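You operate a simulated robot arm through the tools that you are given. There is no shell and no other tool.

You run a simulated robot arm. Do the job below in one go: nothing can be reset, and whatever is moved stays where it is left.

JOB
Tidy the door side drawer: divider into its slot, each box on its marked side.
Fine: the divider stands in the slotted block on the desk top, the two boxes beside it. The drawer ends shut. Where these are worked on the way, their far stop is far enough and under half their travel is too little: door side drawer.

Only the result counts: the job must be done as asked and must still hold three seconds after the hand-in. Knocking over, shifting, dropping, spilling or breaking anything else fails it.

ROBOT AND FRAMES
A 7-joint arm with a two-finger parallel gripper, fixed in place. Base frame: the origin is on the floor under the middle of its stand, x ahead of it, y to its left, z up. Lengths are in mm, angles in rad, forces in N, time in s.
It reaches about 1479 mm from its shoulder. Its first joint turns from -2.897 to 2.897 rad. Payload 4.4 kg.
The tool frame sits at the grasp point between the pads (the TCP): z along the fingers, y along the line on which they close. The tips reach 23 mm beyond it. Largest opening 94 mm; finger width 38, thickness 10; the body of the gripper, 54 by 96 mm, starts 39 mm behind the TCP.
Orientation is that of the tool frame in the base frame, as [roll, pitch, yaw] about the fixed x, y, z axes, in that order (R = Rz(yaw) Ry(pitch) Rx(roll)). With the fingers straight down and closing along the base's y, the tool's x points along the base's -x, its y along +y and its z along -z.

CONTROLS
- The arm moves only by the tool step_arm. Its argument "commands" is a list of rows, each an object of numbers (a shift or turn left out is 0, a gripper value left out holds the last): "tx", "ty", "tz": the shift along the tool's x, y, z in units of 100 mm (1.0 is 100 mm); "wx", "wy", "wz": the turn, a rotation vector about the tool's x, y, z in units of 60 degrees (1.0 is 60 degrees); "grip": the gripper command, from -1 (shut) to 1 (fully open), values between in proportion. In form: [{"tx": .., "ty": .., "tz": .., "wx": .., "wy": .., "wz": .., "grip": ..}, ...]. A call has 1 to 20 rows; each row is the pose to reach, as a shift and turn from the pose commanded when the call began, along the tool's axes at that moment. A call with a number of a shift or a turn outside -1 to 1 is refused whole. A row lasts 0.2 s, in which the tool goes at most 50 mm and 0.15 rad; a call with a longer step from one row to the next is refused whole, and so is a gripper value outside its range. Where a pose cannot be reached the arm comes as near as it can. A force on the tool above 40 N (or 10 N above the force at the start of the call, whichever is more), or a blocked arm, ends the call early, and 0.2 s more pass. The fingers move at their own pace (about 72 mm/s each) and stop on an object; they squeeze with about 30 N. The grip force told is the motor's: it shows also when the fingers shut on nothing. Time passes only in rows, and 0.2 s behind the last, so rows that repeat a pose let the fingers close. The reply holds the time, the measured pose of the TCP, the force on the tool along the base axes, the opening and the grip force, in the units named above and with some noise, with the torque about the TCP (base axes, N m) and any sound that the robot's microphone picked up.
- Cameras (640 x 400 px; columns grow to the right, rows downward): "scene" is fixed at [51.5, 501.2, 1149.4]; the picture's right is [-0.43, -0.90, 0.00], its down [-0.36, 0.17, -0.92] and it looks along [0.83, -0.40, -0.39] (base axes); focal length 330 px, centre (320, 200). "wrist" rides on the gripper at [86, 16, -74] in the tool frame; the picture's right is [-0.18, 0.98, 0.00], its down [-0.58, -0.11, -0.81] and it looks along [-0.79, -0.15, 0.59] (tool axes); focal length 243 px, centre (320, 200). There is no depth. A picture from a camera that has moved, and an enlarged one, comes with that camera's place and axes in the base frame and with its lens.
- grab_frame(camera): a new picture of that camera. The clock stands still meanwhile.
- zoom(camera, box): a new picture of the part [left, top, right, bottom] of that camera's present view, enlarged. The clock stands still meanwhile.
- sign_off(): hands the job in; it is judged then, once.

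Nothing tells you positions but the pictures and the camera data. Unless the task says otherwise, let go and move clear before handing in.

The tools are called as name(argument=value, ...) on one line, values as JSON. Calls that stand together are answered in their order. step_arm: Moves the arm, as the interface text tells. Its arguments: {"type":"object","properties":{"commands":{"type":"array","items":{"type":"object","properties":{"tx":{"type":"number"},"ty":{"type":"number"},"tz":{"type":"number"},"wx":{"type":"number"},"wy":{"type":"number"},"wz":{"type":"number"},"grip":{"type":"number"}}}}},"required":["commands"]} The other tools are called the same way: grab_frame (camera) takes a picture; zoom (camera, box) takes an enlarged picture of a part of a camera's view; sign_off () hands the job in.

At the start:

```text
t: 0.0
eef_pos: [768.9, -27.5, 1068.7]
ee_rot: [3.141, 0.0, 3.141]
ft_force: [-0.2, -0.5, 0.1]
torque: [-0.02, 0.0, -0.01]
gripper_width: 94.1
finger_force: 0.0
```

scene: 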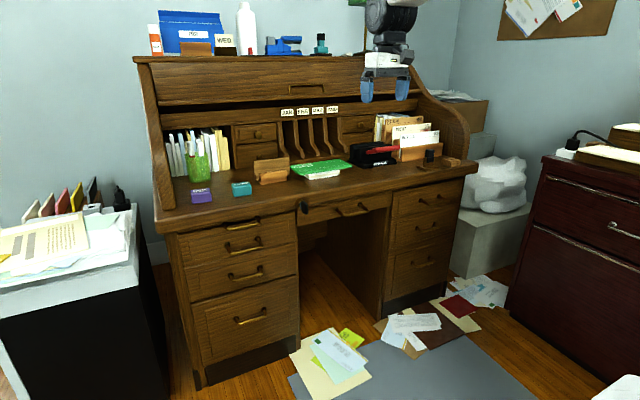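
wrist: 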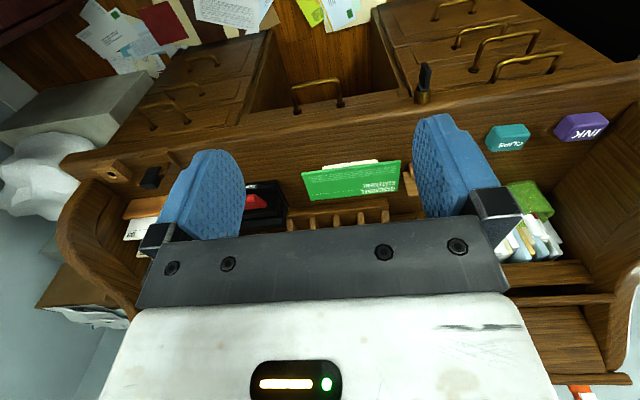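

I see a roll-top desk with drawers on both sides, an INK and a CLIPS box on the desk top, and a slotted block. I'll zoom in to identify the divider, the slots and the door side drawer.

zoom(camera="scene", box=[150, 120, 330, 230])

zoom(camera="scene", box=[330, 100, 490, 200])

zoom(camera="scene", box=[150, 180, 320, 390])

zoom(camera="scene", box=[300, 170, 480, 320])

zoom(camera="wrist", box=[380, 0, 640, 200])

zoom(camera="wrist", box=[60, 80, 320, 260])

```text
3.56 times, centred on (240, 175) of scene
camera zoom: at [51.5, 501.2, 1149.4], right [-0.43, -0.9, 0.0], down [-0.36, 0.17, -0.92], along [0.83, -0.4, -0.39], focal length 1174 px, centre (604, 289)
```

zoom: 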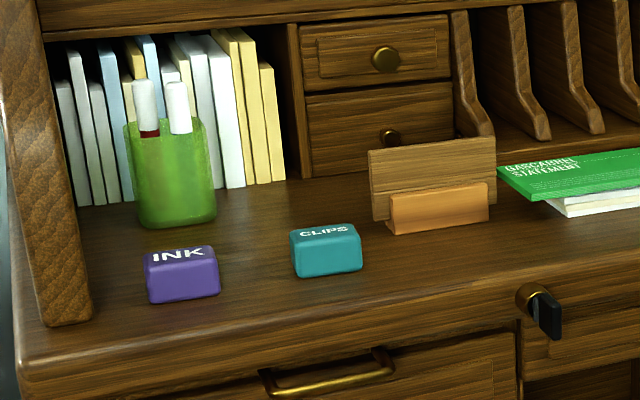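

```text
4.00 times, centred on (410, 150) of scene
camera zoom: at [51.5, 501.2, 1149.4], right [-0.43, -0.9, 0.0], down [-0.36, 0.17, -0.92], along [0.83, -0.4, -0.39], focal length 1321 px, centre (-40, 400)
```

zoom: 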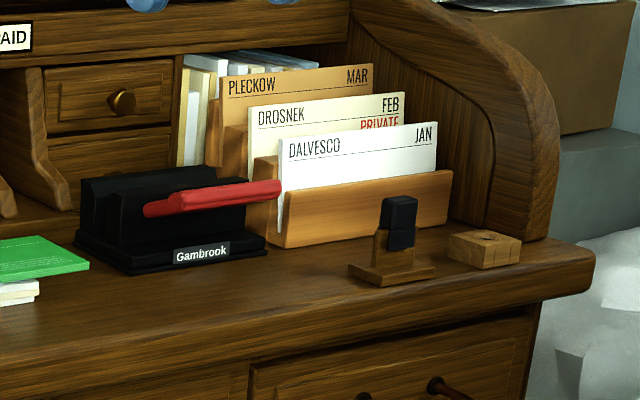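

```text
1.90 times, centred on (235, 285) of scene
camera zoom: at [51.5, 501.2, 1149.4], right [-0.43, -0.9, 0.0], down [-0.36, 0.17, -0.92], along [0.83, -0.4, -0.39], focal length 629 px, centre (482, 38)
```

zoom: 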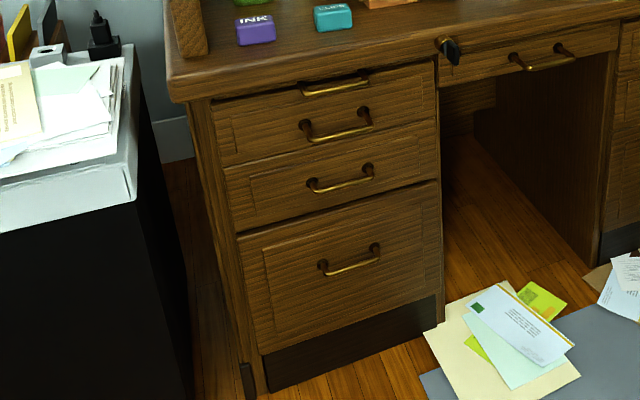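

```text
2.67 times, centred on (390, 245) of scene
camera zoom: at [51.5, 501.2, 1149.4], right [-0.43, -0.9, 0.0], down [-0.36, 0.17, -0.92], along [0.83, -0.4, -0.39], focal length 881 px, centre (133, 80)
```

zoom: 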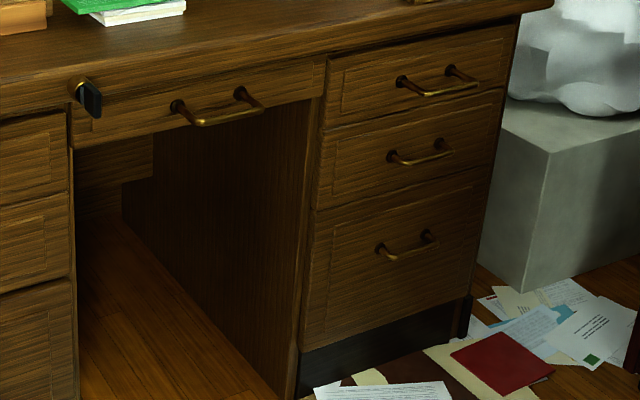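

```text
2.00 times, centred on (510, 100) of wrist
camera zoom: at [681.2, -11.6, 1143.2], right [0.18, 0.98, 0.0], down [0.58, -0.11, 0.81], along [0.79, -0.15, -0.59], focal length 485 px, centre (-60, 400)
```

zoom: 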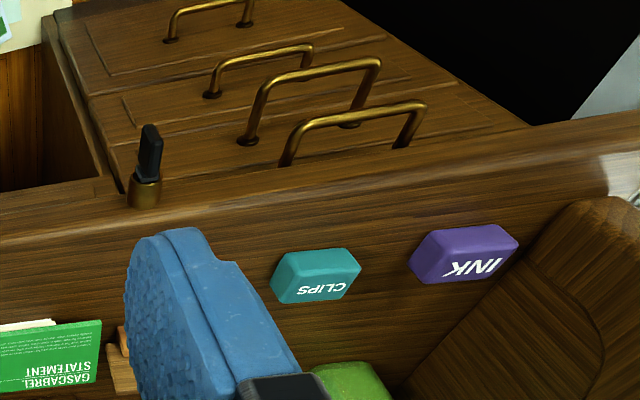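

```text
2.22 times, centred on (190, 170) of wrist
camera zoom: at [681.2, -11.6, 1143.2], right [0.18, 0.98, 0.0], down [0.58, -0.11, 0.81], along [0.79, -0.15, -0.59], focal length 539 px, centre (609, 267)
```

zoom: 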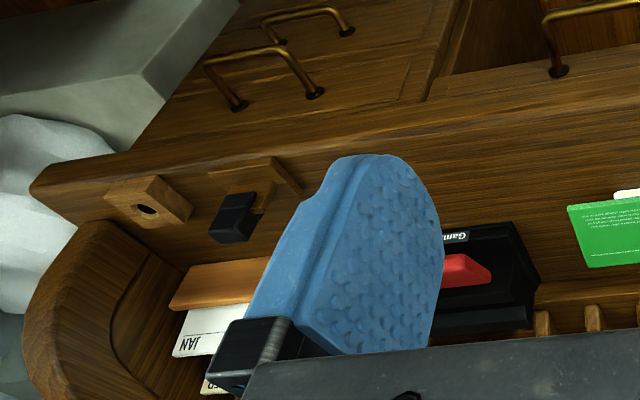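

The divider seems to be the thin board standing in the light wood block near CLIPS. I still need to know which side the door is on, so I'll zoom in further before moving.

zoom(camera="scene", box=[170, 200, 310, 290])

zoom(camera="scene", box=[230, 140, 330, 200])

zoom(camera="scene", box=[460, 0, 640, 110])

zoom(camera="scene", box=[130, 0, 330, 70])

zoom(camera="scene", box=[0, 160, 170, 300])

zoom(camera="scene", box=[500, 110, 640, 400])

```text
4.44 times, centred on (240, 245) of scene
camera zoom: at [51.5, 501.2, 1149.4], right [-0.43, -0.9, 0.0], down [-0.36, 0.17, -0.92], along [0.83, -0.4, -0.39], focal length 1468 px, centre (676, 0)
```

zoom: 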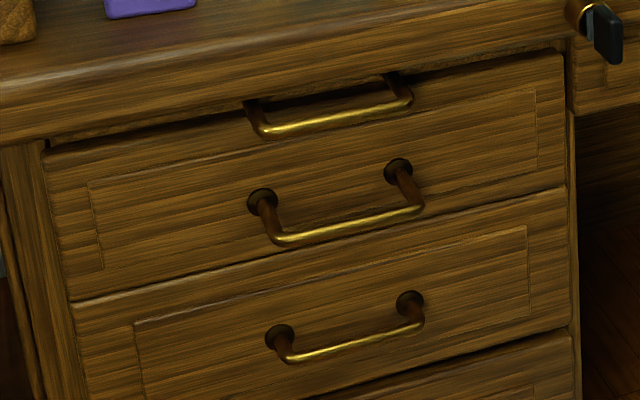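

```text
6.40 times, centred on (280, 170) of scene
camera zoom: at [51.5, 501.2, 1149.4], right [-0.43, -0.9, 0.0], down [-0.36, 0.17, -0.92], along [0.83, -0.4, -0.39], focal length 2114 px, centre (576, 392)
```

zoom: 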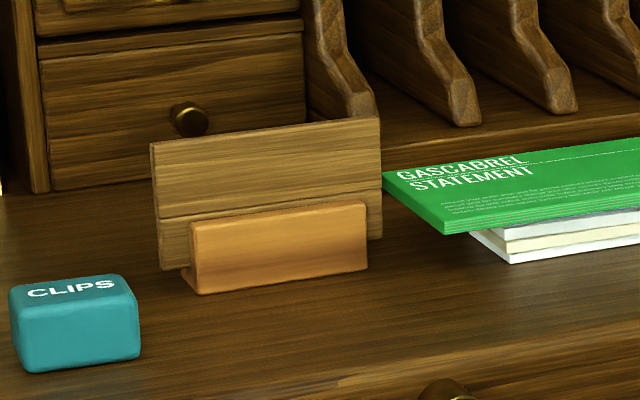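

```text
3.56 times, centred on (550, 55) of scene
camera zoom: at [51.5, 501.2, 1149.4], right [-0.43, -0.9, 0.0], down [-0.36, 0.17, -0.92], along [0.83, -0.4, -0.39], focal length 1174 px, centre (-498, 716)
```

zoom: 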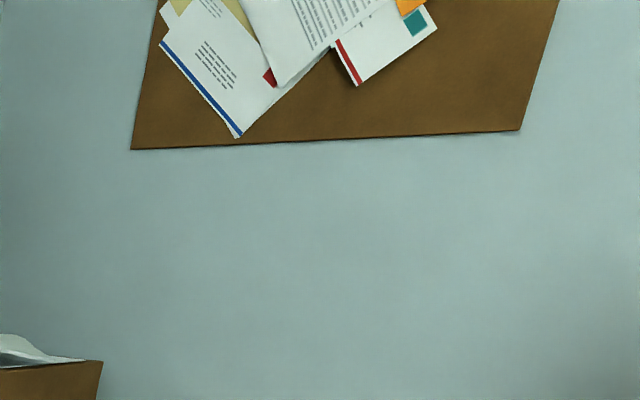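

```text
3.20 times, centred on (230, 35) of scene
camera zoom: at [51.5, 501.2, 1149.4], right [-0.43, -0.9, 0.0], down [-0.36, 0.17, -0.92], along [0.83, -0.4, -0.39], focal length 1057 px, centre (608, 728)
```

zoom: 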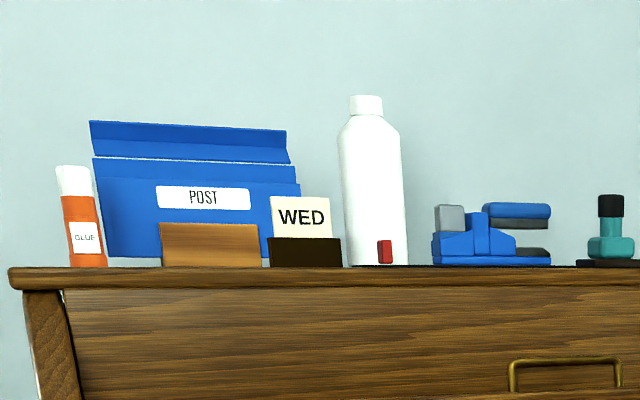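

```text
2.86 times, centred on (85, 230) of scene
camera zoom: at [51.5, 501.2, 1149.4], right [-0.43, -0.9, 0.0], down [-0.36, 0.17, -0.92], along [0.83, -0.4, -0.39], focal length 944 px, centre (991, 114)
```

zoom: 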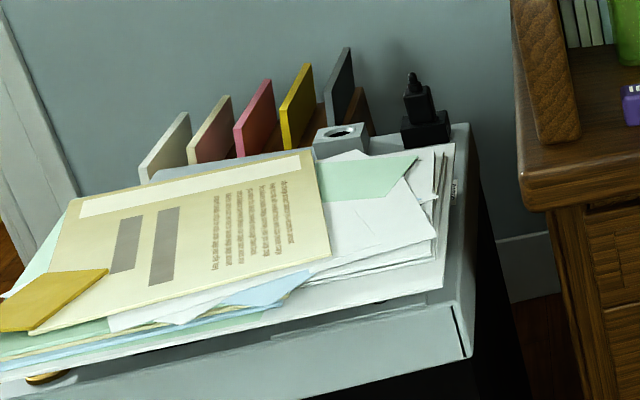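

```text
1.38 times, centred on (570, 255) of scene
camera zoom: at [51.5, 501.2, 1149.4], right [-0.43, -0.9, 0.0], down [-0.36, 0.17, -0.92], along [0.83, -0.4, -0.39], focal length 456 px, centre (-25, 124)
```

zoom: 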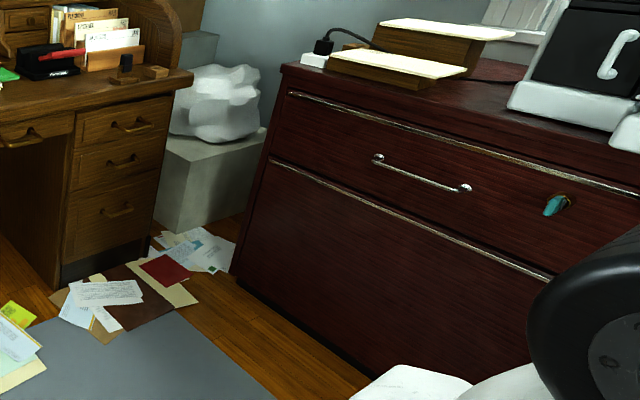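

The zoom can show beyond the picture's edges, and on the left there's something like a door frame. I'll look at both sides of the room with tall boxes.

zoom(camera="scene", box=[0, 0, 20, 400])

zoom(camera="scene", box=[620, 0, 640, 400])

zoom(camera="wrist", box=[0, 0, 20, 400])

zoom(camera="wrist", box=[620, 0, 640, 400])

```text
1.00 times, centred on (10, 200) of scene (not enlarged: the box is as wide or as high as the picture)
camera zoom: at [51.5, 501.2, 1149.4], right [-0.43, -0.9, 0.0], down [-0.36, 0.17, -0.92], along [0.83, -0.4, -0.39], focal length 330 px, centre (630, 200)
```

zoom: 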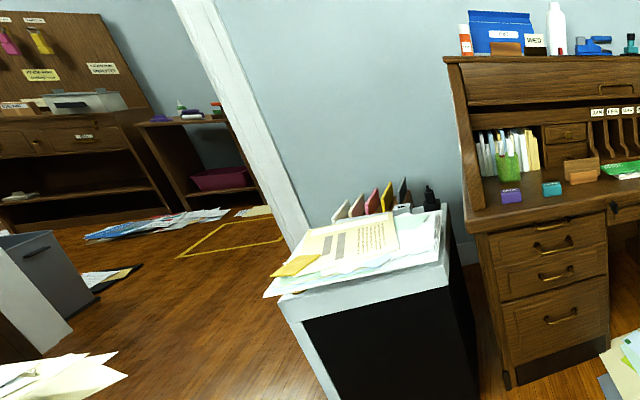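

```text
1.00 times, centred on (630, 200) of scene (not enlarged: the box is as wide or as high as the picture)
camera zoom: at [51.5, 501.2, 1149.4], right [-0.43, -0.9, 0.0], down [-0.36, 0.17, -0.92], along [0.83, -0.4, -0.39], focal length 330 px, centre (10, 200)
```

zoom: 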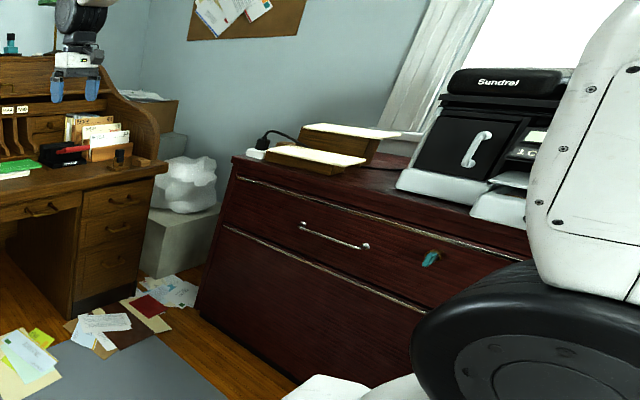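

```text
1.00 times, centred on (10, 200) of wrist (not enlarged: the box is as wide or as high as the picture)
camera zoom: at [681.2, -11.6, 1143.2], right [0.18, 0.98, 0.0], down [0.58, -0.11, 0.81], along [0.79, -0.15, -0.59], focal length 243 px, centre (630, 200)
```

zoom: 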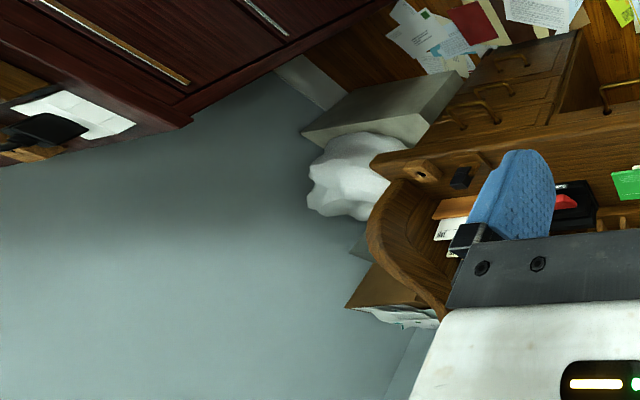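

```text
1.00 times, centred on (630, 200) of wrist (not enlarged: the box is as wide or as high as the picture)
camera zoom: at [681.2, -11.6, 1143.2], right [0.18, 0.98, 0.0], down [0.58, -0.11, 0.81], along [0.79, -0.15, -0.59], focal length 243 px, centre (10, 200)
```

zoom: 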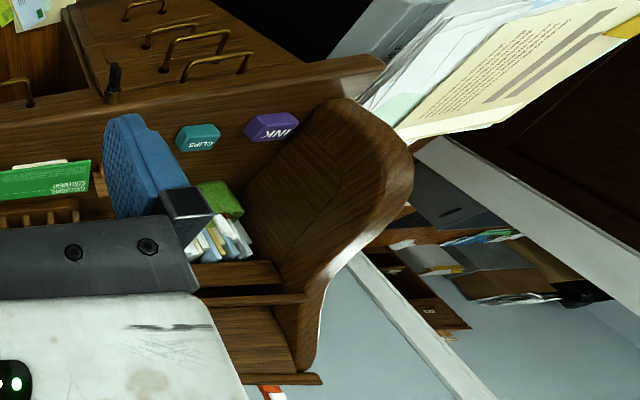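

The doorway is on the left, where there's a door frame, and a window is on the right. So the door side drawer is the top drawer of the left pedestal, with its handle bar at about (944, 324, 600). I'll move the arm in front of it for a closer look.

step_arm(commands=[{"tx": 0.25, "ty": 0.25, "tz": 0.2, "grip": 0.3}, {"tx": 0.5, "ty": 0.5, "tz": 0.4}, {"tx": 0.75, "ty": 0.75, "tz": 0.6}, {"tx": 0.9, "ty": 1.0, "tz": 0.8}])

step_arm(commands=[{"ty": 0.3, "tz": 0.3}, {"ty": 0.6, "tz": 0.6}, {"ty": 0.9, "tz": 0.9}, {"ty": 1.0, "tz": 1.0}])

step_arm(commands=[{"ty": 0.3, "tz": 0.2}, {"ty": 0.6, "tz": 0.4}, {"ty": 0.9, "tz": 0.6}, {"ty": 1.0, "tz": 0.7}])

grab_frame(camera="wrist")

grab_frame(camera="scene")

```text
t: 1.0
eef_pos: [678.2, 72.1, 987.8]
ee_rot: [-3.141, 0.0, 3.141]
ft_force: [-0.1, -0.6, 0.1]
torque: [-0.03, -0.01, -0.01]
gripper_width: 61.0
finger_force: 0.1
```

```text
t: 2.0
eef_pos: [679.2, 171.8, 889.7]
ee_rot: [3.142, 0.001, 3.141]
ft_force: [0.4, 0.3, 0.0]
torque: [-0.01, -0.01, -0.01]
gripper_width: 60.9
finger_force: 0.1
```

```text
t: 3.0
eef_pos: [680.3, 270.0, 819.5]
ee_rot: [-3.141, -0.002, 3.141]
ft_force: [0.0, -0.8, 0.3]
torque: [0.0, -0.02, 0.01]
gripper_width: 61.0
finger_force: 0.0
```

```text
taken
camera wrist: at [592.7, 287.5, 892.3], right [0.18, 0.98, 0.0], down [0.58, -0.11, 0.81], along [0.79, -0.15, -0.59], focal length 243 px, centre (320, 200)
```

wrist: 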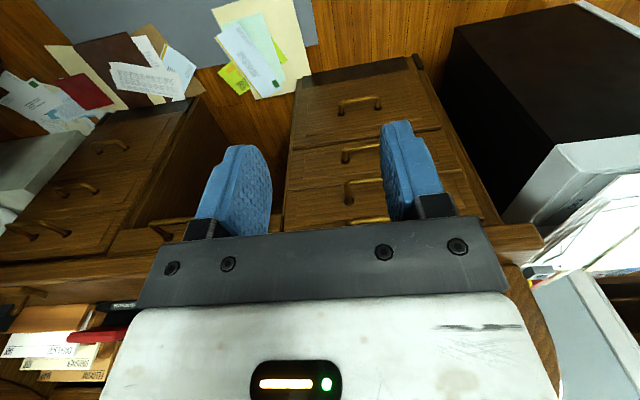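

```text
taken
```

scene: 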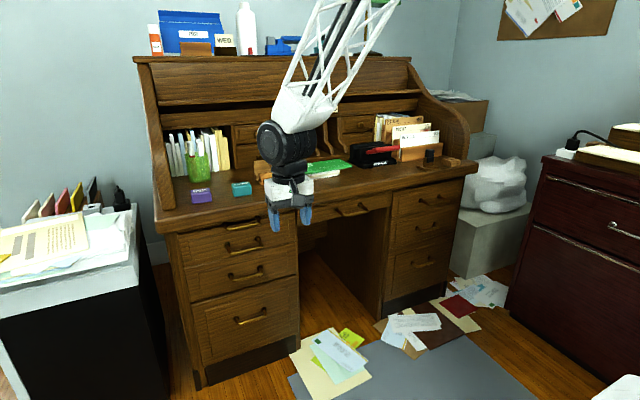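

The arm is now in front of the left pedestal and its handles are visible past the fingers. I'll zoom in on them to triangulate.

zoom(camera="wrist", box=[270, 60, 470, 240])

zoom(camera="scene", box=[170, 200, 310, 290])

```text
2.22 times, centred on (370, 150) of wrist
camera zoom: at [592.7, 287.5, 892.3], right [0.18, 0.98, 0.0], down [0.58, -0.11, 0.81], along [0.79, -0.15, -0.59], focal length 539 px, centre (209, 311)
```

zoom: 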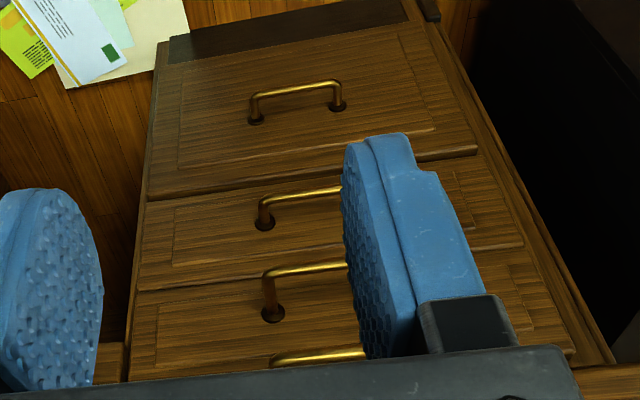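

```text
4.44 times, centred on (240, 245) of scene
camera zoom: at [51.5, 501.2, 1149.4], right [-0.43, -0.9, 0.0], down [-0.36, 0.17, -0.92], along [0.83, -0.4, -0.39], focal length 1468 px, centre (676, 0)
```

zoom: 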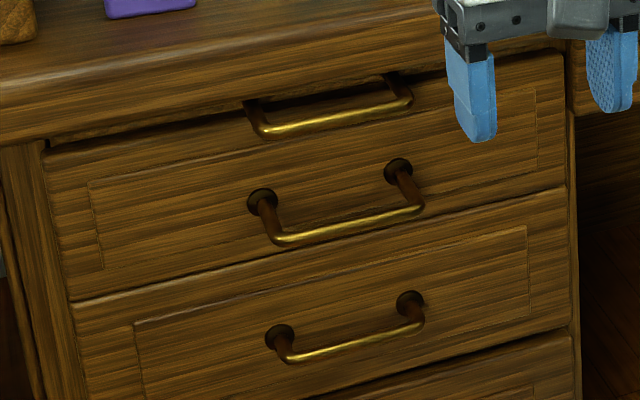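

The top drawer's handle bar spans y≈273–372 at about z 605 and x≈940, and a writing-slide handle sits above it at about z 680. I'll turn the gripper so the fingers point forward.

step_arm(commands=[{"wy": -0.14, "ty": 0.2, "tz": 0.1}, {"wy": -0.28, "ty": 0.4, "tz": 0.2}, {"wy": -0.42, "ty": 0.53, "tz": 0.3}, {"wy": -0.56, "ty": 0.53, "tz": 0.4}, {"wy": -0.7, "ty": 0.53, "tz": 0.5}, {"wy": -0.84, "ty": 0.53, "tz": 0.6}, {"wy": -0.98, "ty": 0.53, "tz": 0.6}])

step_arm(commands=[{"wy": -0.13}, {"wy": -0.26}, {"wy": -0.39}, {"wy": -0.52}])

```text
t: 4.6
eef_pos: [679.3, 325.2, 760.0]
ee_rot: [3.141, 1.029, 3.139]
ft_force: [0.2, 0.2, 0.5]
torque: [0.0, 0.02, 0.01]
gripper_width: 61.2
finger_force: 0.2
```

```text
t: 5.6
eef_pos: [679.1, 322.9, 760.3]
ee_rot: [0.376, 1.567, 0.377]
ft_force: [0.6, -0.4, -0.1]
torque: [0.02, 0.03, 0.01]
gripper_width: 61.1
finger_force: 0.0
```

The fingers now point forward. Next I'll roll the gripper about its axis so it closes vertically on the horizontal bar.

step_arm(commands=[{"wz": 0.14}, {"wz": 0.28}, {"wz": 0.42}, {"wz": 0.56}, {"wz": 0.7}, {"wz": 0.84}, {"wz": 0.98}])

step_arm(commands=[{"wz": 0.13}, {"wz": 0.26}, {"wz": 0.39}, {"wz": 0.52}])

grab_frame(camera="wrist")

grab_frame(camera="scene")

```text
t: 7.2
eef_pos: [702.8, 420.6, 942.8]
ee_rot: [1.809, 0.858, 1.646]
ft_force: [-0.7, -0.7, 0.8]
torque: [-0.01, 0.02, 0.01]
gripper_width: 61.2
finger_force: 0.0
out of reach, approached as far as the arm can: row 2, 3, 4, 5, 6, 7
```

```text
t: 8.2
eef_pos: [728.4, 449.0, 1059.8]
ee_rot: [1.882, 0.439, 1.567]
ft_force: [-0.2, 0.0, -0.1]
torque: [-0.03, -0.06, -0.02]
gripper_width: 60.8
finger_force: 0.0
out of reach, approached as far as the arm can: row 1, 2, 3, 4
```

```text
taken
camera wrist: at [662.1, 544.0, 1057.6], right [0.3, 0.23, 0.93], down [-0.8, -0.46, 0.38], along [0.51, -0.86, 0.04], focal length 243 px, centre (320, 200)
```

wrist: 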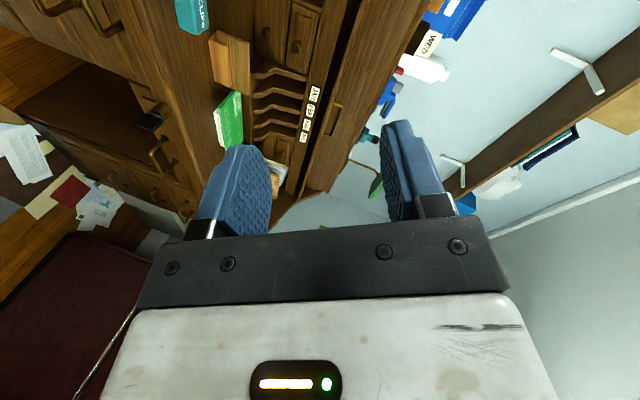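

```text
taken
```

scene: 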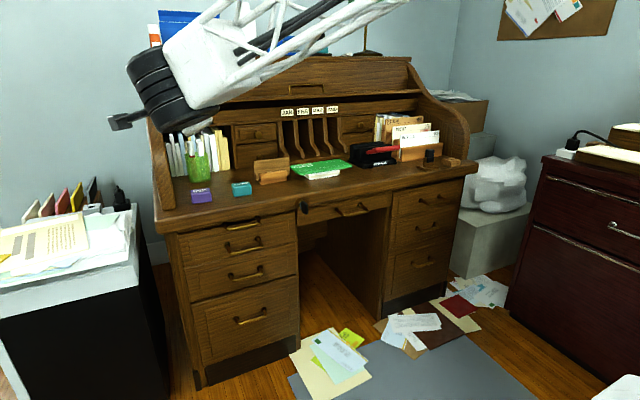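

Rolling that way runs into a joint limit. I'll roll back the other way.

step_arm(commands=[{"wz": -0.14}, {"wz": -0.28}, {"wz": -0.42}])

```text
t: 9.0
eef_pos: [729.4, 452.8, 1063.0]
ee_rot: [2.002, 0.851, 1.765]
ft_force: [-0.1, -0.3, 0.5]
torque: [-0.01, -0.04, -0.01]
gripper_width: 61.2
finger_force: 0.1
```

I'm back within reach but off to the side. I'll return to the clean forward-pointing orientation first, then roll the other way.

step_arm(commands=[{"tx": 0.07, "ty": -0.16, "tz": 0.01, "wx": -0.036, "wy": -0.035, "wz": -0.109}, {"tx": 0.14, "ty": -0.32, "tz": 0.02, "wx": -0.072, "wy": -0.071, "wz": -0.218}, {"tx": 0.21, "ty": -0.48, "tz": 0.03, "wx": -0.108, "wy": -0.106, "wz": -0.327}, {"tx": 0.28, "ty": -0.64, "tz": 0.03, "wx": -0.144, "wy": -0.141, "wz": -0.437}, {"tx": 0.35, "ty": -0.8, "tz": 0.04, "wx": -0.18, "wy": -0.177, "wz": -0.546}, {"tx": 0.43, "ty": -0.97, "tz": 0.05, "wx": -0.216, "wy": -0.212, "wz": -0.655}])

```text
t: 10.4
eef_pos: [700.6, 408.3, 971.6]
ee_rot: [-0.414, 1.569, -0.413]
ft_force: [0.0, -0.5, 0.2]
torque: [-0.02, -0.01, -0.01]
gripper_width: 61.2
finger_force: 0.0
```

That worked. Now I'll roll in the negative direction.

step_arm(commands=[{"wz": -0.14, "tx": 0.1, "ty": -0.1}, {"wz": -0.28, "tx": 0.2, "ty": -0.2}, {"wz": -0.42, "tx": 0.3, "ty": -0.3}, {"wz": -0.56, "tx": 0.4, "ty": -0.4}, {"wz": -0.7, "tx": 0.5, "ty": -0.5}, {"wz": -0.84, "tx": 0.6, "ty": -0.6}, {"wz": -0.98, "tx": 0.7, "ty": -0.7}])

```text
t: 12.0
eef_pos: [701.7, 335.9, 901.2]
ee_rot: [-1.57, 0.543, -1.572]
ft_force: [-0.2, 0.1, 0.3]
torque: [0.0, 0.02, 0.02]
gripper_width: 61.3
finger_force: 0.0
```

step_arm(commands=[{"wz": -0.13}, {"wz": -0.26}, {"wz": -0.39}, {"wz": -0.52}])

```text
t: 13.0
eef_pos: [701.5, 336.5, 899.0]
ee_rot: [-1.57, -0.002, -1.572]
ft_force: [0.1, 0.6, 0.3]
torque: [0.01, -0.02, 0.04]
gripper_width: 61.2
finger_force: 0.1
```

The gripper now closes vertically with the fingers forward (tool x = −y, y = −z, z = +x). I'll lower it to handle height.

step_arm(commands=[{"ty": 0.33, "tx": 0.05}, {"ty": 0.66, "tx": 0.1}, {"ty": 1.0, "tx": 0.13}])

step_arm(commands=[{"ty": 0.33}, {"ty": 0.66}, {"ty": 1.0}])

step_arm(commands=[{"ty": 0.33}, {"ty": 0.66}, {"ty": 0.94}])

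grab_frame(camera="wrist")

grab_frame(camera="scene")

```text
t: 13.8
eef_pos: [700.8, 322.1, 799.8]
ee_rot: [-1.571, 0.002, -1.572]
ft_force: [-0.2, 0.7, 0.6]
torque: [0.02, 0.0, 0.0]
gripper_width: 61.4
finger_force: 0.1
```

```text
t: 14.6
eef_pos: [700.8, 325.5, 701.1]
ee_rot: [-1.57, 0.004, -1.572]
ft_force: [0.3, 0.7, -0.4]
torque: [0.0, 0.01, 0.0]
gripper_width: 61.1
finger_force: 0.0
```

```text
t: 15.4
eef_pos: [703.3, 325.1, 607.5]
ee_rot: [-1.569, 0.0, -1.571]
ft_force: [0.0, 0.1, -0.3]
torque: [0.06, 0.01, 0.01]
gripper_width: 61.1
finger_force: 0.0
```

```text
taken
camera wrist: at [627.1, 238.7, 591.0], right [0.0, 0.19, -0.98], down [-0.81, 0.58, 0.11], along [0.59, 0.79, 0.15], focal length 243 px, centre (320, 200)
```

wrist: 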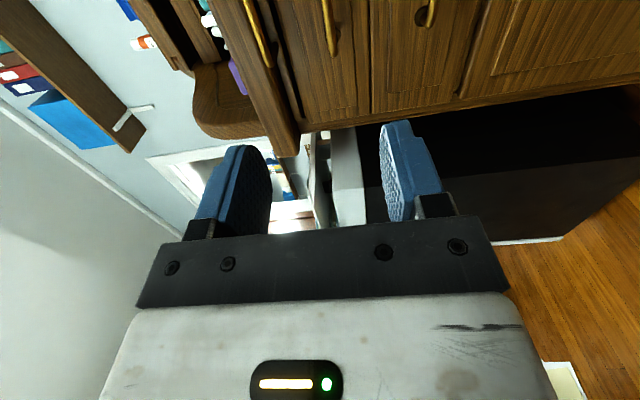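

```text
taken
```

scene: 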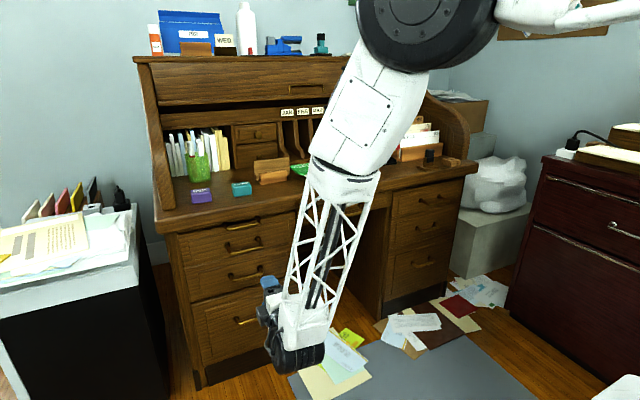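

The wrist camera sees the handles from the side. I'll zoom in to get exact heights.

zoom(camera="wrist", box=[200, 0, 460, 160])

zoom(camera="wrist", box=[0, 0, 640, 20])

```text
2.46 times, centred on (330, 80) of wrist
camera zoom: at [627.1, 238.7, 591.0], right [0.0, 0.19, -0.98], down [-0.81, 0.58, 0.11], along [0.59, 0.79, 0.15], focal length 597 px, centre (295, 495)
```

zoom: 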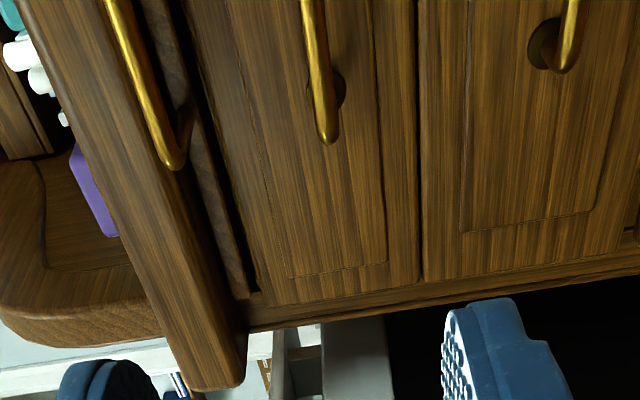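

```text
1.00 times, centred on (320, 10) of wrist (not enlarged: the box is as wide or as high as the picture)
camera zoom: at [627.1, 238.7, 591.0], right [0.0, 0.19, -0.98], down [-0.81, 0.58, 0.11], along [0.59, 0.79, 0.15], focal length 243 px, centre (320, 390)
```

zoom: 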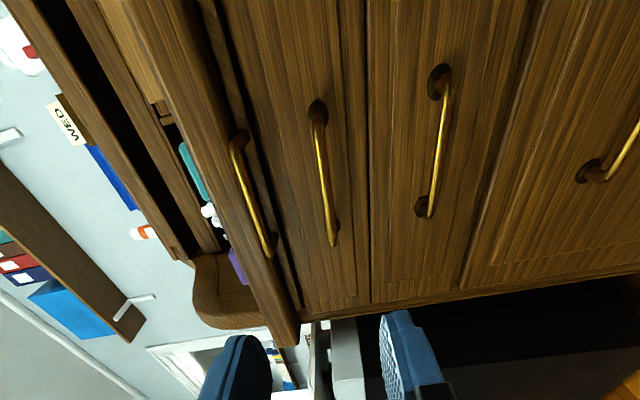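

The handle bar is at z≈602 and y 266–370. I'll approach it slowly, with the bar going between the open fingers.

step_arm(commands=[{"tz": 0.35, "ty": 0.05, "tx": 0.05}, {"tz": 0.7, "ty": 0.05, "tx": 0.05}, {"tz": 1.0, "ty": 0.05, "tx": 0.05}])

step_arm(commands=[{"tz": 0.3}, {"tz": 0.6}, {"tz": 0.85}])

grab_frame(camera="wrist")

zoom(camera="wrist", box=[160, 0, 500, 220])

zoom(camera="scene", box=[180, 200, 340, 300])

```text
t: 16.2
eef_pos: [802.3, 321.3, 602.3]
ee_rot: [-1.571, 0.002, -1.572]
ft_force: [0.8, 0.2, 0.4]
torque: [0.01, -0.02, 0.02]
gripper_width: 61.3
finger_force: 0.0
```

```text
t: 17.0
eef_pos: [886.2, 321.2, 602.6]
ee_rot: [-1.569, 0.0, -1.572]
ft_force: [-0.2, -0.1, 0.2]
torque: [-0.01, 0.0, -0.01]
gripper_width: 61.1
finger_force: 0.0
```

```text
taken
camera wrist: at [811.4, 235.5, 584.8], right [0.0, 0.18, -0.98], down [-0.81, 0.58, 0.11], along [0.59, 0.79, 0.15], focal length 243 px, centre (320, 200)
```

wrist: 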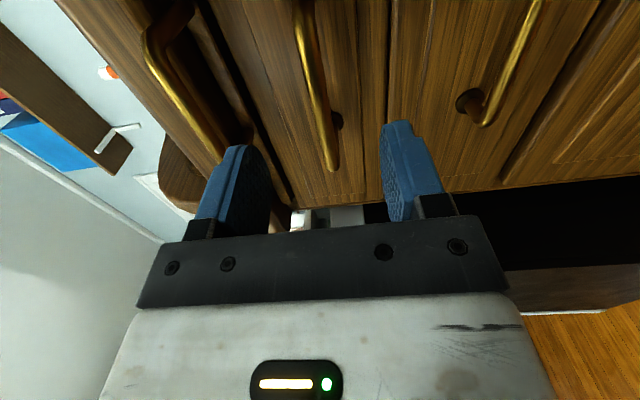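

```text
1.82 times, centred on (330, 110) of wrist
camera zoom: at [811.4, 235.5, 584.8], right [0.0, 0.18, -0.98], down [-0.81, 0.58, 0.11], along [0.59, 0.79, 0.15], focal length 441 px, centre (302, 364)
```

zoom: 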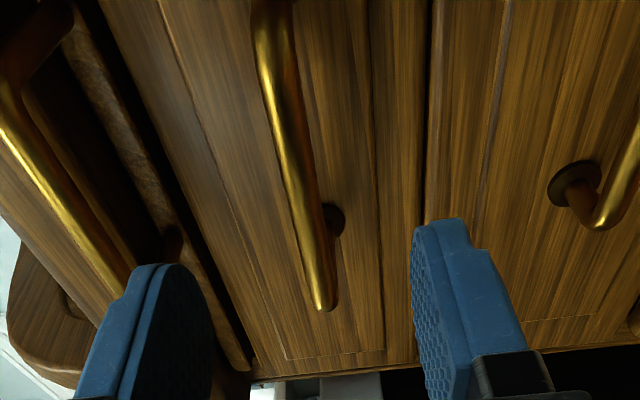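

```text
4.00 times, centred on (260, 250) of scene
camera zoom: at [51.5, 501.2, 1149.4], right [-0.43, -0.9, 0.0], down [-0.36, 0.17, -0.92], along [0.83, -0.4, -0.39], focal length 1321 px, centre (560, 0)
```

zoom: 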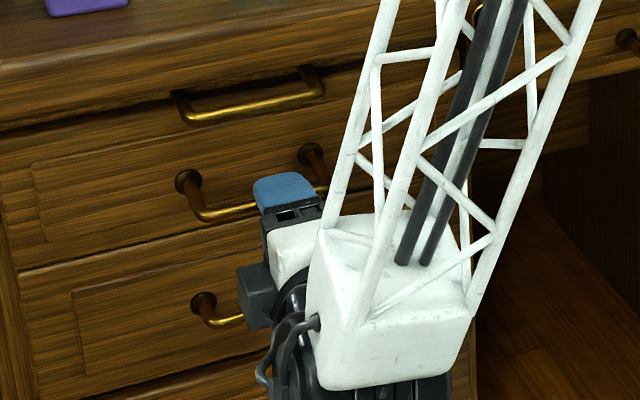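

The bar is at x≈940 and z≈602, centred between the fingers. I'll advance about 52 mm and close on it.

step_arm(commands=[{"tz": 0.2}, {"tz": 0.4}, {"tz": 0.53}])

step_arm(commands=[{"grip": -1}, {"grip": -1}, {"grip": -1}, {"grip": -1}])

```text
t: 17.8
eef_pos: [939.5, 317.6, 600.5]
ee_rot: [-1.571, 0.001, -1.573]
ft_force: [-0.2, -0.8, -0.1]
torque: [-0.03, -0.02, 0.0]
gripper_width: 61.3
finger_force: 0.1
```

```text
t: 18.8
eef_pos: [940.0, 318.4, 600.1]
ee_rot: [-1.57, 0.0, -1.573]
ft_force: [1.3, 1.9, -10.5]
torque: [-0.16, 0.04, 0.18]
gripper_width: 10.8
finger_force: 45.0
```

The bar is gripped (10.8 mm wide). Now I'll pull the drawer straight out, starting gently.

step_arm(commands=[{"tz": -0.1}, {"tz": -0.2}, {"tz": -0.3}, {"tz": -0.4}, {"tz": -0.5}])

zoom(camera="scene", box=[150, 180, 350, 310])

```text
t: 20.0
eef_pos: [888.8, 318.9, 601.0]
ee_rot: [-1.571, -0.002, -1.573]
ft_force: [2.1, -25.5, -29.6]
torque: [-0.1, 0.05, -0.34]
gripper_width: 10.7
finger_force: 45.3
```

```text
3.08 times, centred on (250, 245) of scene
camera zoom: at [51.5, 501.2, 1149.4], right [-0.43, -0.9, 0.0], down [-0.36, 0.17, -0.92], along [0.83, -0.4, -0.39], focal length 1016 px, centre (535, 62)
```

zoom: 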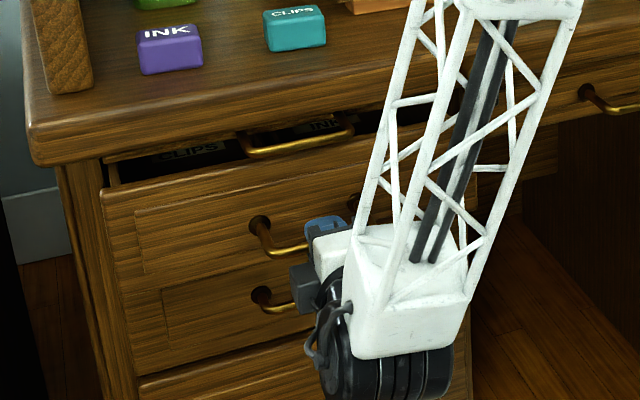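

The drawer is opening, and I can see CLIPS marked on its left side and INK on its right. I'll keep pulling while easing the side load.

step_arm(commands=[{"tx": 0.02, "ty": 0.02}, {"tz": -0.1, "tx": 0.02, "ty": 0.02}, {"tz": -0.2, "tx": 0.02, "ty": 0.02}, {"tz": -0.3, "tx": 0.02, "ty": 0.02}])

```text
t: 21.0
eef_pos: [861.2, 318.6, 600.3]
ee_rot: [-1.569, 0.001, -1.567]
ft_force: [1.4, 19.4, -21.8]
torque: [-0.34, 0.03, 0.6]
gripper_width: 10.9
finger_force: 44.8
```

step_arm(commands=[{"tx": -0.009, "ty": 0.02}, {"tz": -0.12, "tx": -0.009, "ty": 0.02}, {"tz": -0.24, "tx": -0.009, "ty": 0.02}, {"tz": -0.36, "tx": -0.009, "ty": 0.02}, {"tz": -0.48, "tx": -0.009, "ty": 0.02}, {"tz": -0.6, "tx": -0.009, "ty": 0.02}])

zoom(camera="scene", box=[150, 180, 350, 310])

```text
t: 21.8
eef_pos: [840.6, 318.8, 600.2]
ee_rot: [-1.563, 0.004, -1.575]
ft_force: [2.1, -4.3, 2.5]
torque: [-0.76, -0.04, 0.41]
gripper_width: 10.8
finger_force: 44.7
stopped in row 4: the force on the tool passed its limit at 42 N (the readings are from after the stop); the commanded pose is now the measured one
```

```text
3.08 times, centred on (250, 245) of scene
camera zoom: at [51.5, 501.2, 1149.4], right [-0.43, -0.9, 0.0], down [-0.36, 0.17, -0.92], along [0.83, -0.4, -0.39], focal length 1016 px, centre (535, 62)
```

zoom: 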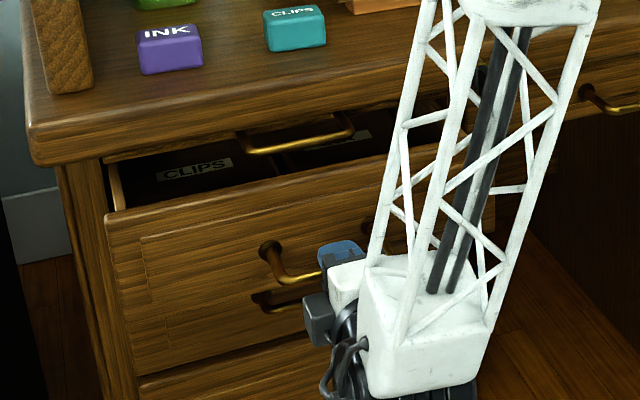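

The drawer is about 100 mm open and the load has been relieved. I'll continue at a slower pace.

step_arm(commands=[{"tz": -0.08}, {"tz": -0.16}, {"tz": -0.24}, {"tz": -0.32}, {"tz": -0.4}, {"tz": -0.48}, {"tz": -0.56}])

```text
t: 22.9
eef_pos: [807.2, 318.5, 599.7]
ee_rot: [-1.565, 0.002, -1.576]
ft_force: [-2.3, -11.2, 9.3]
torque: [-0.76, 0.0, 0.25]
gripper_width: 10.9
finger_force: 45.3
stopped in row 5: the force on the tool passed its limit at 44 N (the readings are from after the stop); the commanded pose is now the measured one
```

step_arm(commands=[{"tz": -0.08}, {"tz": -0.16}, {"tz": -0.24}])

```text
t: 23.5
eef_pos: [792.5, 317.7, 599.9]
ee_rot: [-1.559, 0.003, -1.58]
ft_force: [-0.4, -5.5, 3.3]
torque: [-1.11, 0.01, 0.29]
gripper_width: 10.8
finger_force: 44.7
stopped in row 3: the force on the tool passed its limit at 43 N (the readings are from after the stop); the commanded pose is now the measured one
```

zoom(camera="scene", box=[150, 180, 350, 310])

grab_frame(camera="wrist")

zoom(camera="wrist", box=[0, 0, 640, 20])

```text
3.08 times, centred on (250, 245) of scene
camera zoom: at [51.5, 501.2, 1149.4], right [-0.43, -0.9, 0.0], down [-0.36, 0.17, -0.92], along [0.83, -0.4, -0.39], focal length 1016 px, centre (535, 62)
```

zoom: 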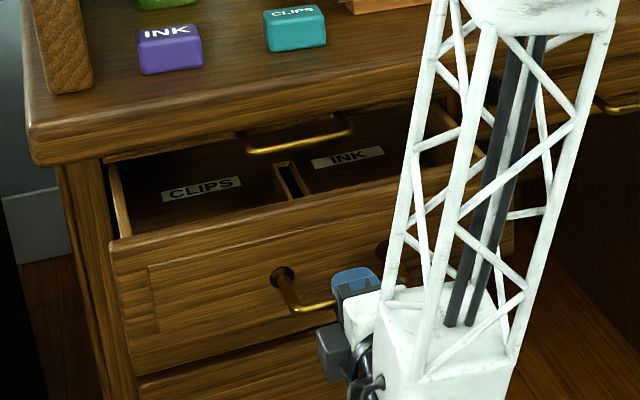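

```text
taken
camera wrist: at [716.0, 233.3, 582.4], right [0.01, 0.19, -0.98], down [-0.8, 0.59, 0.1], along [0.6, 0.79, 0.16], focal length 243 px, centre (320, 200)
```

wrist: 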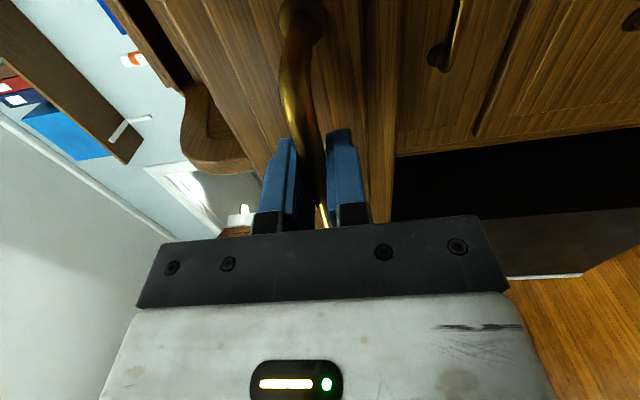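

```text
1.00 times, centred on (320, 10) of wrist (not enlarged: the box is as wide or as high as the picture)
camera zoom: at [716.0, 233.3, 582.4], right [0.01, 0.19, -0.98], down [-0.8, 0.59, 0.1], along [0.6, 0.79, 0.16], focal length 243 px, centre (320, 390)
```

zoom: 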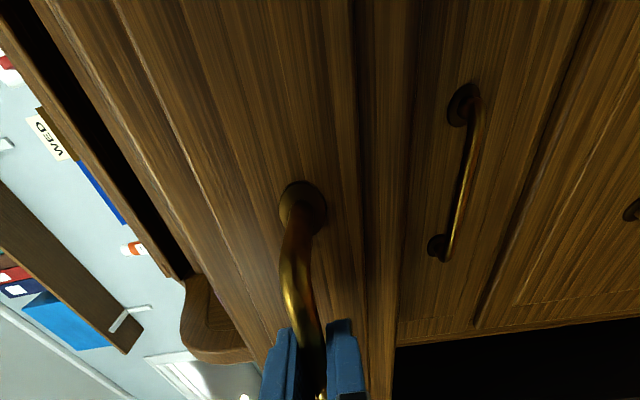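

The inside is clear now: CLIPS on the left, INK on the right, and a slotted holder running front to back between them. I'll correct the small tilt that built up and keep pulling.

step_arm(commands=[{"wz": -0.0115, "wy": -0.009}, {"tz": -0.05, "wz": -0.0115, "wy": -0.009}, {"tz": -0.1, "wz": -0.0115, "wy": -0.009}, {"tz": -0.15, "wz": -0.0115, "wy": -0.009}, {"tz": -0.2, "wz": -0.0115, "wy": -0.009}])

```text
t: 24.9
eef_pos: [772.6, 318.1, 599.8]
ee_rot: [-1.563, -0.004, -1.573]
ft_force: [-1.4, -8.1, 2.6]
torque: [1.63, -0.01, -0.14]
gripper_width: 10.7
finger_force: 44.8
stopped in row 5: the force on the tool passed its limit at 41 N (the readings are from after the stop); the commanded pose is now the measured one
```

step_arm(commands=[{"tz": -0.05}, {"tz": -0.1}])

```text
t: 25.5
eef_pos: [762.3, 318.2, 599.8]
ee_rot: [-1.559, -0.006, -1.573]
ft_force: [1.5, -8.9, 11.3]
torque: [1.61, -0.03, 0.1]
gripper_width: 10.8
finger_force: 44.8
```

The forces settle between moves, so I'll keep pulling in short, slow strokes.

step_arm(commands=[{"tz": -0.06, "wz": -0.012}, {"tz": -0.12, "wz": -0.012}, {"tz": -0.18, "wz": -0.012}])

step_arm(commands=[{"tz": -0.06}, {"tz": -0.12}, {"tz": -0.18}])

step_arm(commands=[{"tz": -0.06}, {"tz": -0.12}, {"tz": -0.18}])

```text
t: 26.2
eef_pos: [748.9, 317.6, 600.5]
ee_rot: [-1.56, -0.019, -1.574]
ft_force: [-0.9, -7.7, 1.7]
torque: [1.73, -0.07, 0.42]
gripper_width: 11.3
finger_force: 45.0
stopped in row 3: the force on the tool passed its limit at 41 N (the readings are from after the stop); the commanded pose is now the measured one
```

```text
t: 27.0
eef_pos: [730.2, 317.8, 599.6]
ee_rot: [-1.56, -0.02, -1.577]
ft_force: [1.9, -30.1, 23.0]
torque: [1.75, -0.1, 0.46]
gripper_width: 11.3
finger_force: 45.1
```

```text
t: 27.8
eef_pos: [711.6, 319.6, 601.2]
ee_rot: [-1.559, -0.02, -1.572]
ft_force: [1.8, -21.6, 16.1]
torque: [1.72, -0.01, -0.25]
gripper_width: 11.3
finger_force: 44.8
```

step_arm(commands=[{"tx": 0.008, "ty": -0.008, "wz": 0.019, "wx": -0.0105}, {"tz": -0.07, "tx": 0.008, "ty": -0.008, "wz": 0.019, "wx": -0.0105}, {"tz": -0.14, "tx": 0.008, "ty": -0.008, "wz": 0.019, "wx": -0.0105}, {"tz": -0.21, "tx": 0.008, "ty": -0.008, "wz": 0.019, "wx": -0.0105}])

zoom(camera="scene", box=[150, 180, 350, 310])

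```text
t: 28.8
eef_pos: [690.8, 318.6, 600.3]
ee_rot: [-1.569, 0.002, -1.576]
ft_force: [2.1, -16.2, 28.2]
torque: [-0.31, -0.03, 0.66]
gripper_width: 10.7
finger_force: 44.8
```

```text
3.08 times, centred on (250, 245) of scene
camera zoom: at [51.5, 501.2, 1149.4], right [-0.43, -0.9, 0.0], down [-0.36, 0.17, -0.92], along [0.83, -0.4, -0.39], focal length 1016 px, centre (535, 62)
```

zoom: 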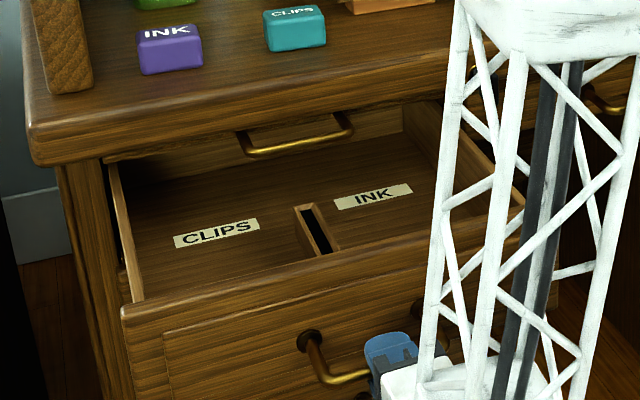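

The drawer is about 250 mm open, with its floor at about z 575 and the slot along y≈318. I want it open further so the slot clears the desk edge and the slide handle.

step_arm(commands=[{"ty": -0.012, "tx": 0.004}, {"tz": -0.07, "ty": -0.012, "tx": 0.004}, {"tz": -0.14, "ty": -0.012, "tx": 0.004}, {"tz": -0.21, "ty": -0.012, "tx": 0.004}])

step_arm(commands=[{"tz": -0.07}, {"tz": -0.14}, {"tz": -0.21}])

step_arm(commands=[{"tz": -0.07}, {"tz": -0.14}, {"tz": -0.21}])

```text
t: 29.8
eef_pos: [669.8, 318.4, 600.0]
ee_rot: [-1.573, -0.002, -1.569]
ft_force: [-0.5, 9.2, -6.7]
torque: [0.22, 0.0, 0.65]
gripper_width: 10.6
finger_force: 44.9
stopped in row 4: the force on the tool passed its limit at 47 N (the readings are from after the stop); the commanded pose is now the measured one
```

```text
t: 30.6
eef_pos: [648.2, 317.9, 600.8]
ee_rot: [-1.575, 0.001, -1.572]
ft_force: [1.5, -2.1, -10.5]
torque: [0.15, 0.01, -1.29]
gripper_width: 10.9
finger_force: 45.7
```

```text
t: 31.6
eef_pos: [626.6, 319.0, 600.1]
ee_rot: [-1.575, -0.002, -1.569]
ft_force: [-1.8, 5.6, -5.0]
torque: [0.36, -0.01, -0.93]
gripper_width: 10.9
finger_force: 45.4
stopped in row 3: the force on the tool passed its limit at 42 N (the readings are from after the stop); the commanded pose is now the measured one
```

step_arm(commands=[{"tz": -0.07}, {"tz": -0.14}, {"tz": -0.21}])

zoom(camera="scene", box=[150, 180, 350, 310])

```text
t: 32.0
eef_pos: [620.0, 318.1, 600.9]
ee_rot: [-1.576, -0.001, -1.572]
ft_force: [16.4, 0.9, -15.2]
torque: [0.14, -0.01, 0.12]
gripper_width: 10.8
finger_force: 44.5
stopped in row 2: the force on the tool passed its limit at 59 N (the readings are from after the stop); the commanded pose is now the measured one
```

```text
3.08 times, centred on (250, 245) of scene
camera zoom: at [51.5, 501.2, 1149.4], right [-0.43, -0.9, 0.0], down [-0.36, 0.17, -0.92], along [0.83, -0.4, -0.39], focal length 1016 px, centre (535, 62)
```

zoom: 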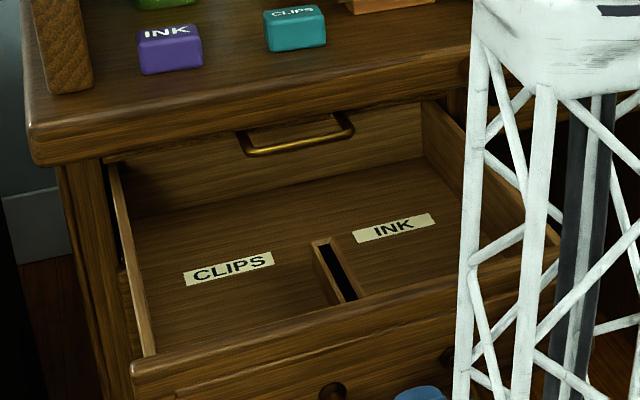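

The drawer hit its far stop at about 320 mm open. The slot now spans roughly x 815–912 at y≈321, with the labels around x≈935. I'll release the handle and back away.

step_arm(commands=[{"grip": 0.3}, {"grip": 0.3}, {"grip": 0.3}, {"grip": 0.3}])

step_arm(commands=[{"tz": -0.25}, {"tz": -0.5}, {"tz": -0.75}, {"tz": -0.9}])

grab_frame(camera="scene")

```text
t: 33.0
eef_pos: [620.0, 319.9, 601.5]
ee_rot: [-1.578, 0.001, -1.572]
ft_force: [-0.9, -0.8, 0.0]
torque: [-0.01, 0.0, 0.02]
gripper_width: 61.2
finger_force: 0.0
```

```text
t: 34.0
eef_pos: [530.3, 318.2, 601.9]
ee_rot: [-1.577, 0.0, -1.57]
ft_force: [0.7, -0.7, -0.1]
torque: [-0.01, 0.01, 0.0]
gripper_width: 61.0
finger_force: 0.1
```

```text
taken
```

scene: 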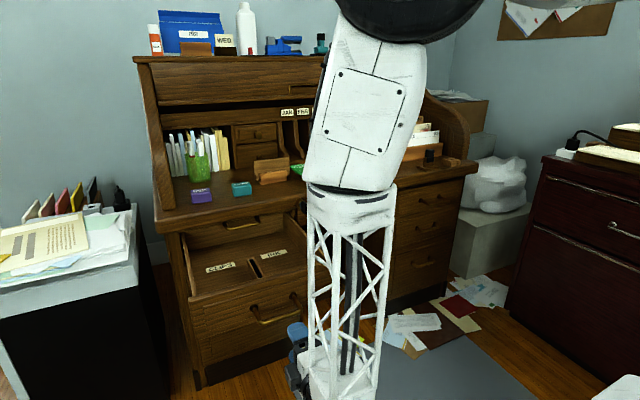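

The drawer stays open and the gripper is clear. I'll raise it and return to the fingers-down orientation above the desk.

step_arm(commands=[{"ty": -0.4}, {"ty": -0.8}, {"ty": -1.0}])

step_arm(commands=[{"ty": -0.4}, {"ty": -0.8}, {"ty": -1.0}])

step_arm(commands=[{"ty": -0.14, "wz": 0.14}, {"ty": -0.28, "wz": 0.28}, {"ty": -0.42, "wz": 0.42}, {"ty": -0.56, "wz": 0.56}, {"ty": -0.7, "wz": 0.7}, {"ty": -0.84, "wz": 0.84}, {"ty": -0.98, "wz": 0.98}])

step_arm(commands=[{"wz": 0.13}, {"wz": 0.26}, {"wz": 0.39}, {"wz": 0.52}])

```text
t: 34.9
eef_pos: [527.9, 319.0, 702.2]
ee_rot: [-1.578, -0.003, -1.571]
ft_force: [0.2, -0.3, 0.4]
torque: [-0.01, 0.0, -0.01]
gripper_width: 61.3
finger_force: 0.1
```

```text
t: 35.6
eef_pos: [529.3, 319.2, 800.4]
ee_rot: [-1.577, 0.0, -1.571]
ft_force: [0.8, -0.5, 0.2]
torque: [0.01, 0.04, -0.01]
gripper_width: 60.9
finger_force: 0.0
```

```text
t: 37.2
eef_pos: [530.3, 318.5, 897.3]
ee_rot: [-1.581, 1.027, -1.581]
ft_force: [1.0, 0.3, -0.7]
torque: [0.0, 0.04, 0.0]
gripper_width: 61.2
finger_force: 0.0
```

```text
t: 38.2
eef_pos: [531.2, 318.9, 898.1]
ee_rot: [2.964, 1.566, 2.965]
ft_force: [0.1, 0.0, -0.9]
torque: [-0.03, 0.02, 0.02]
gripper_width: 60.9
finger_force: 0.1
```

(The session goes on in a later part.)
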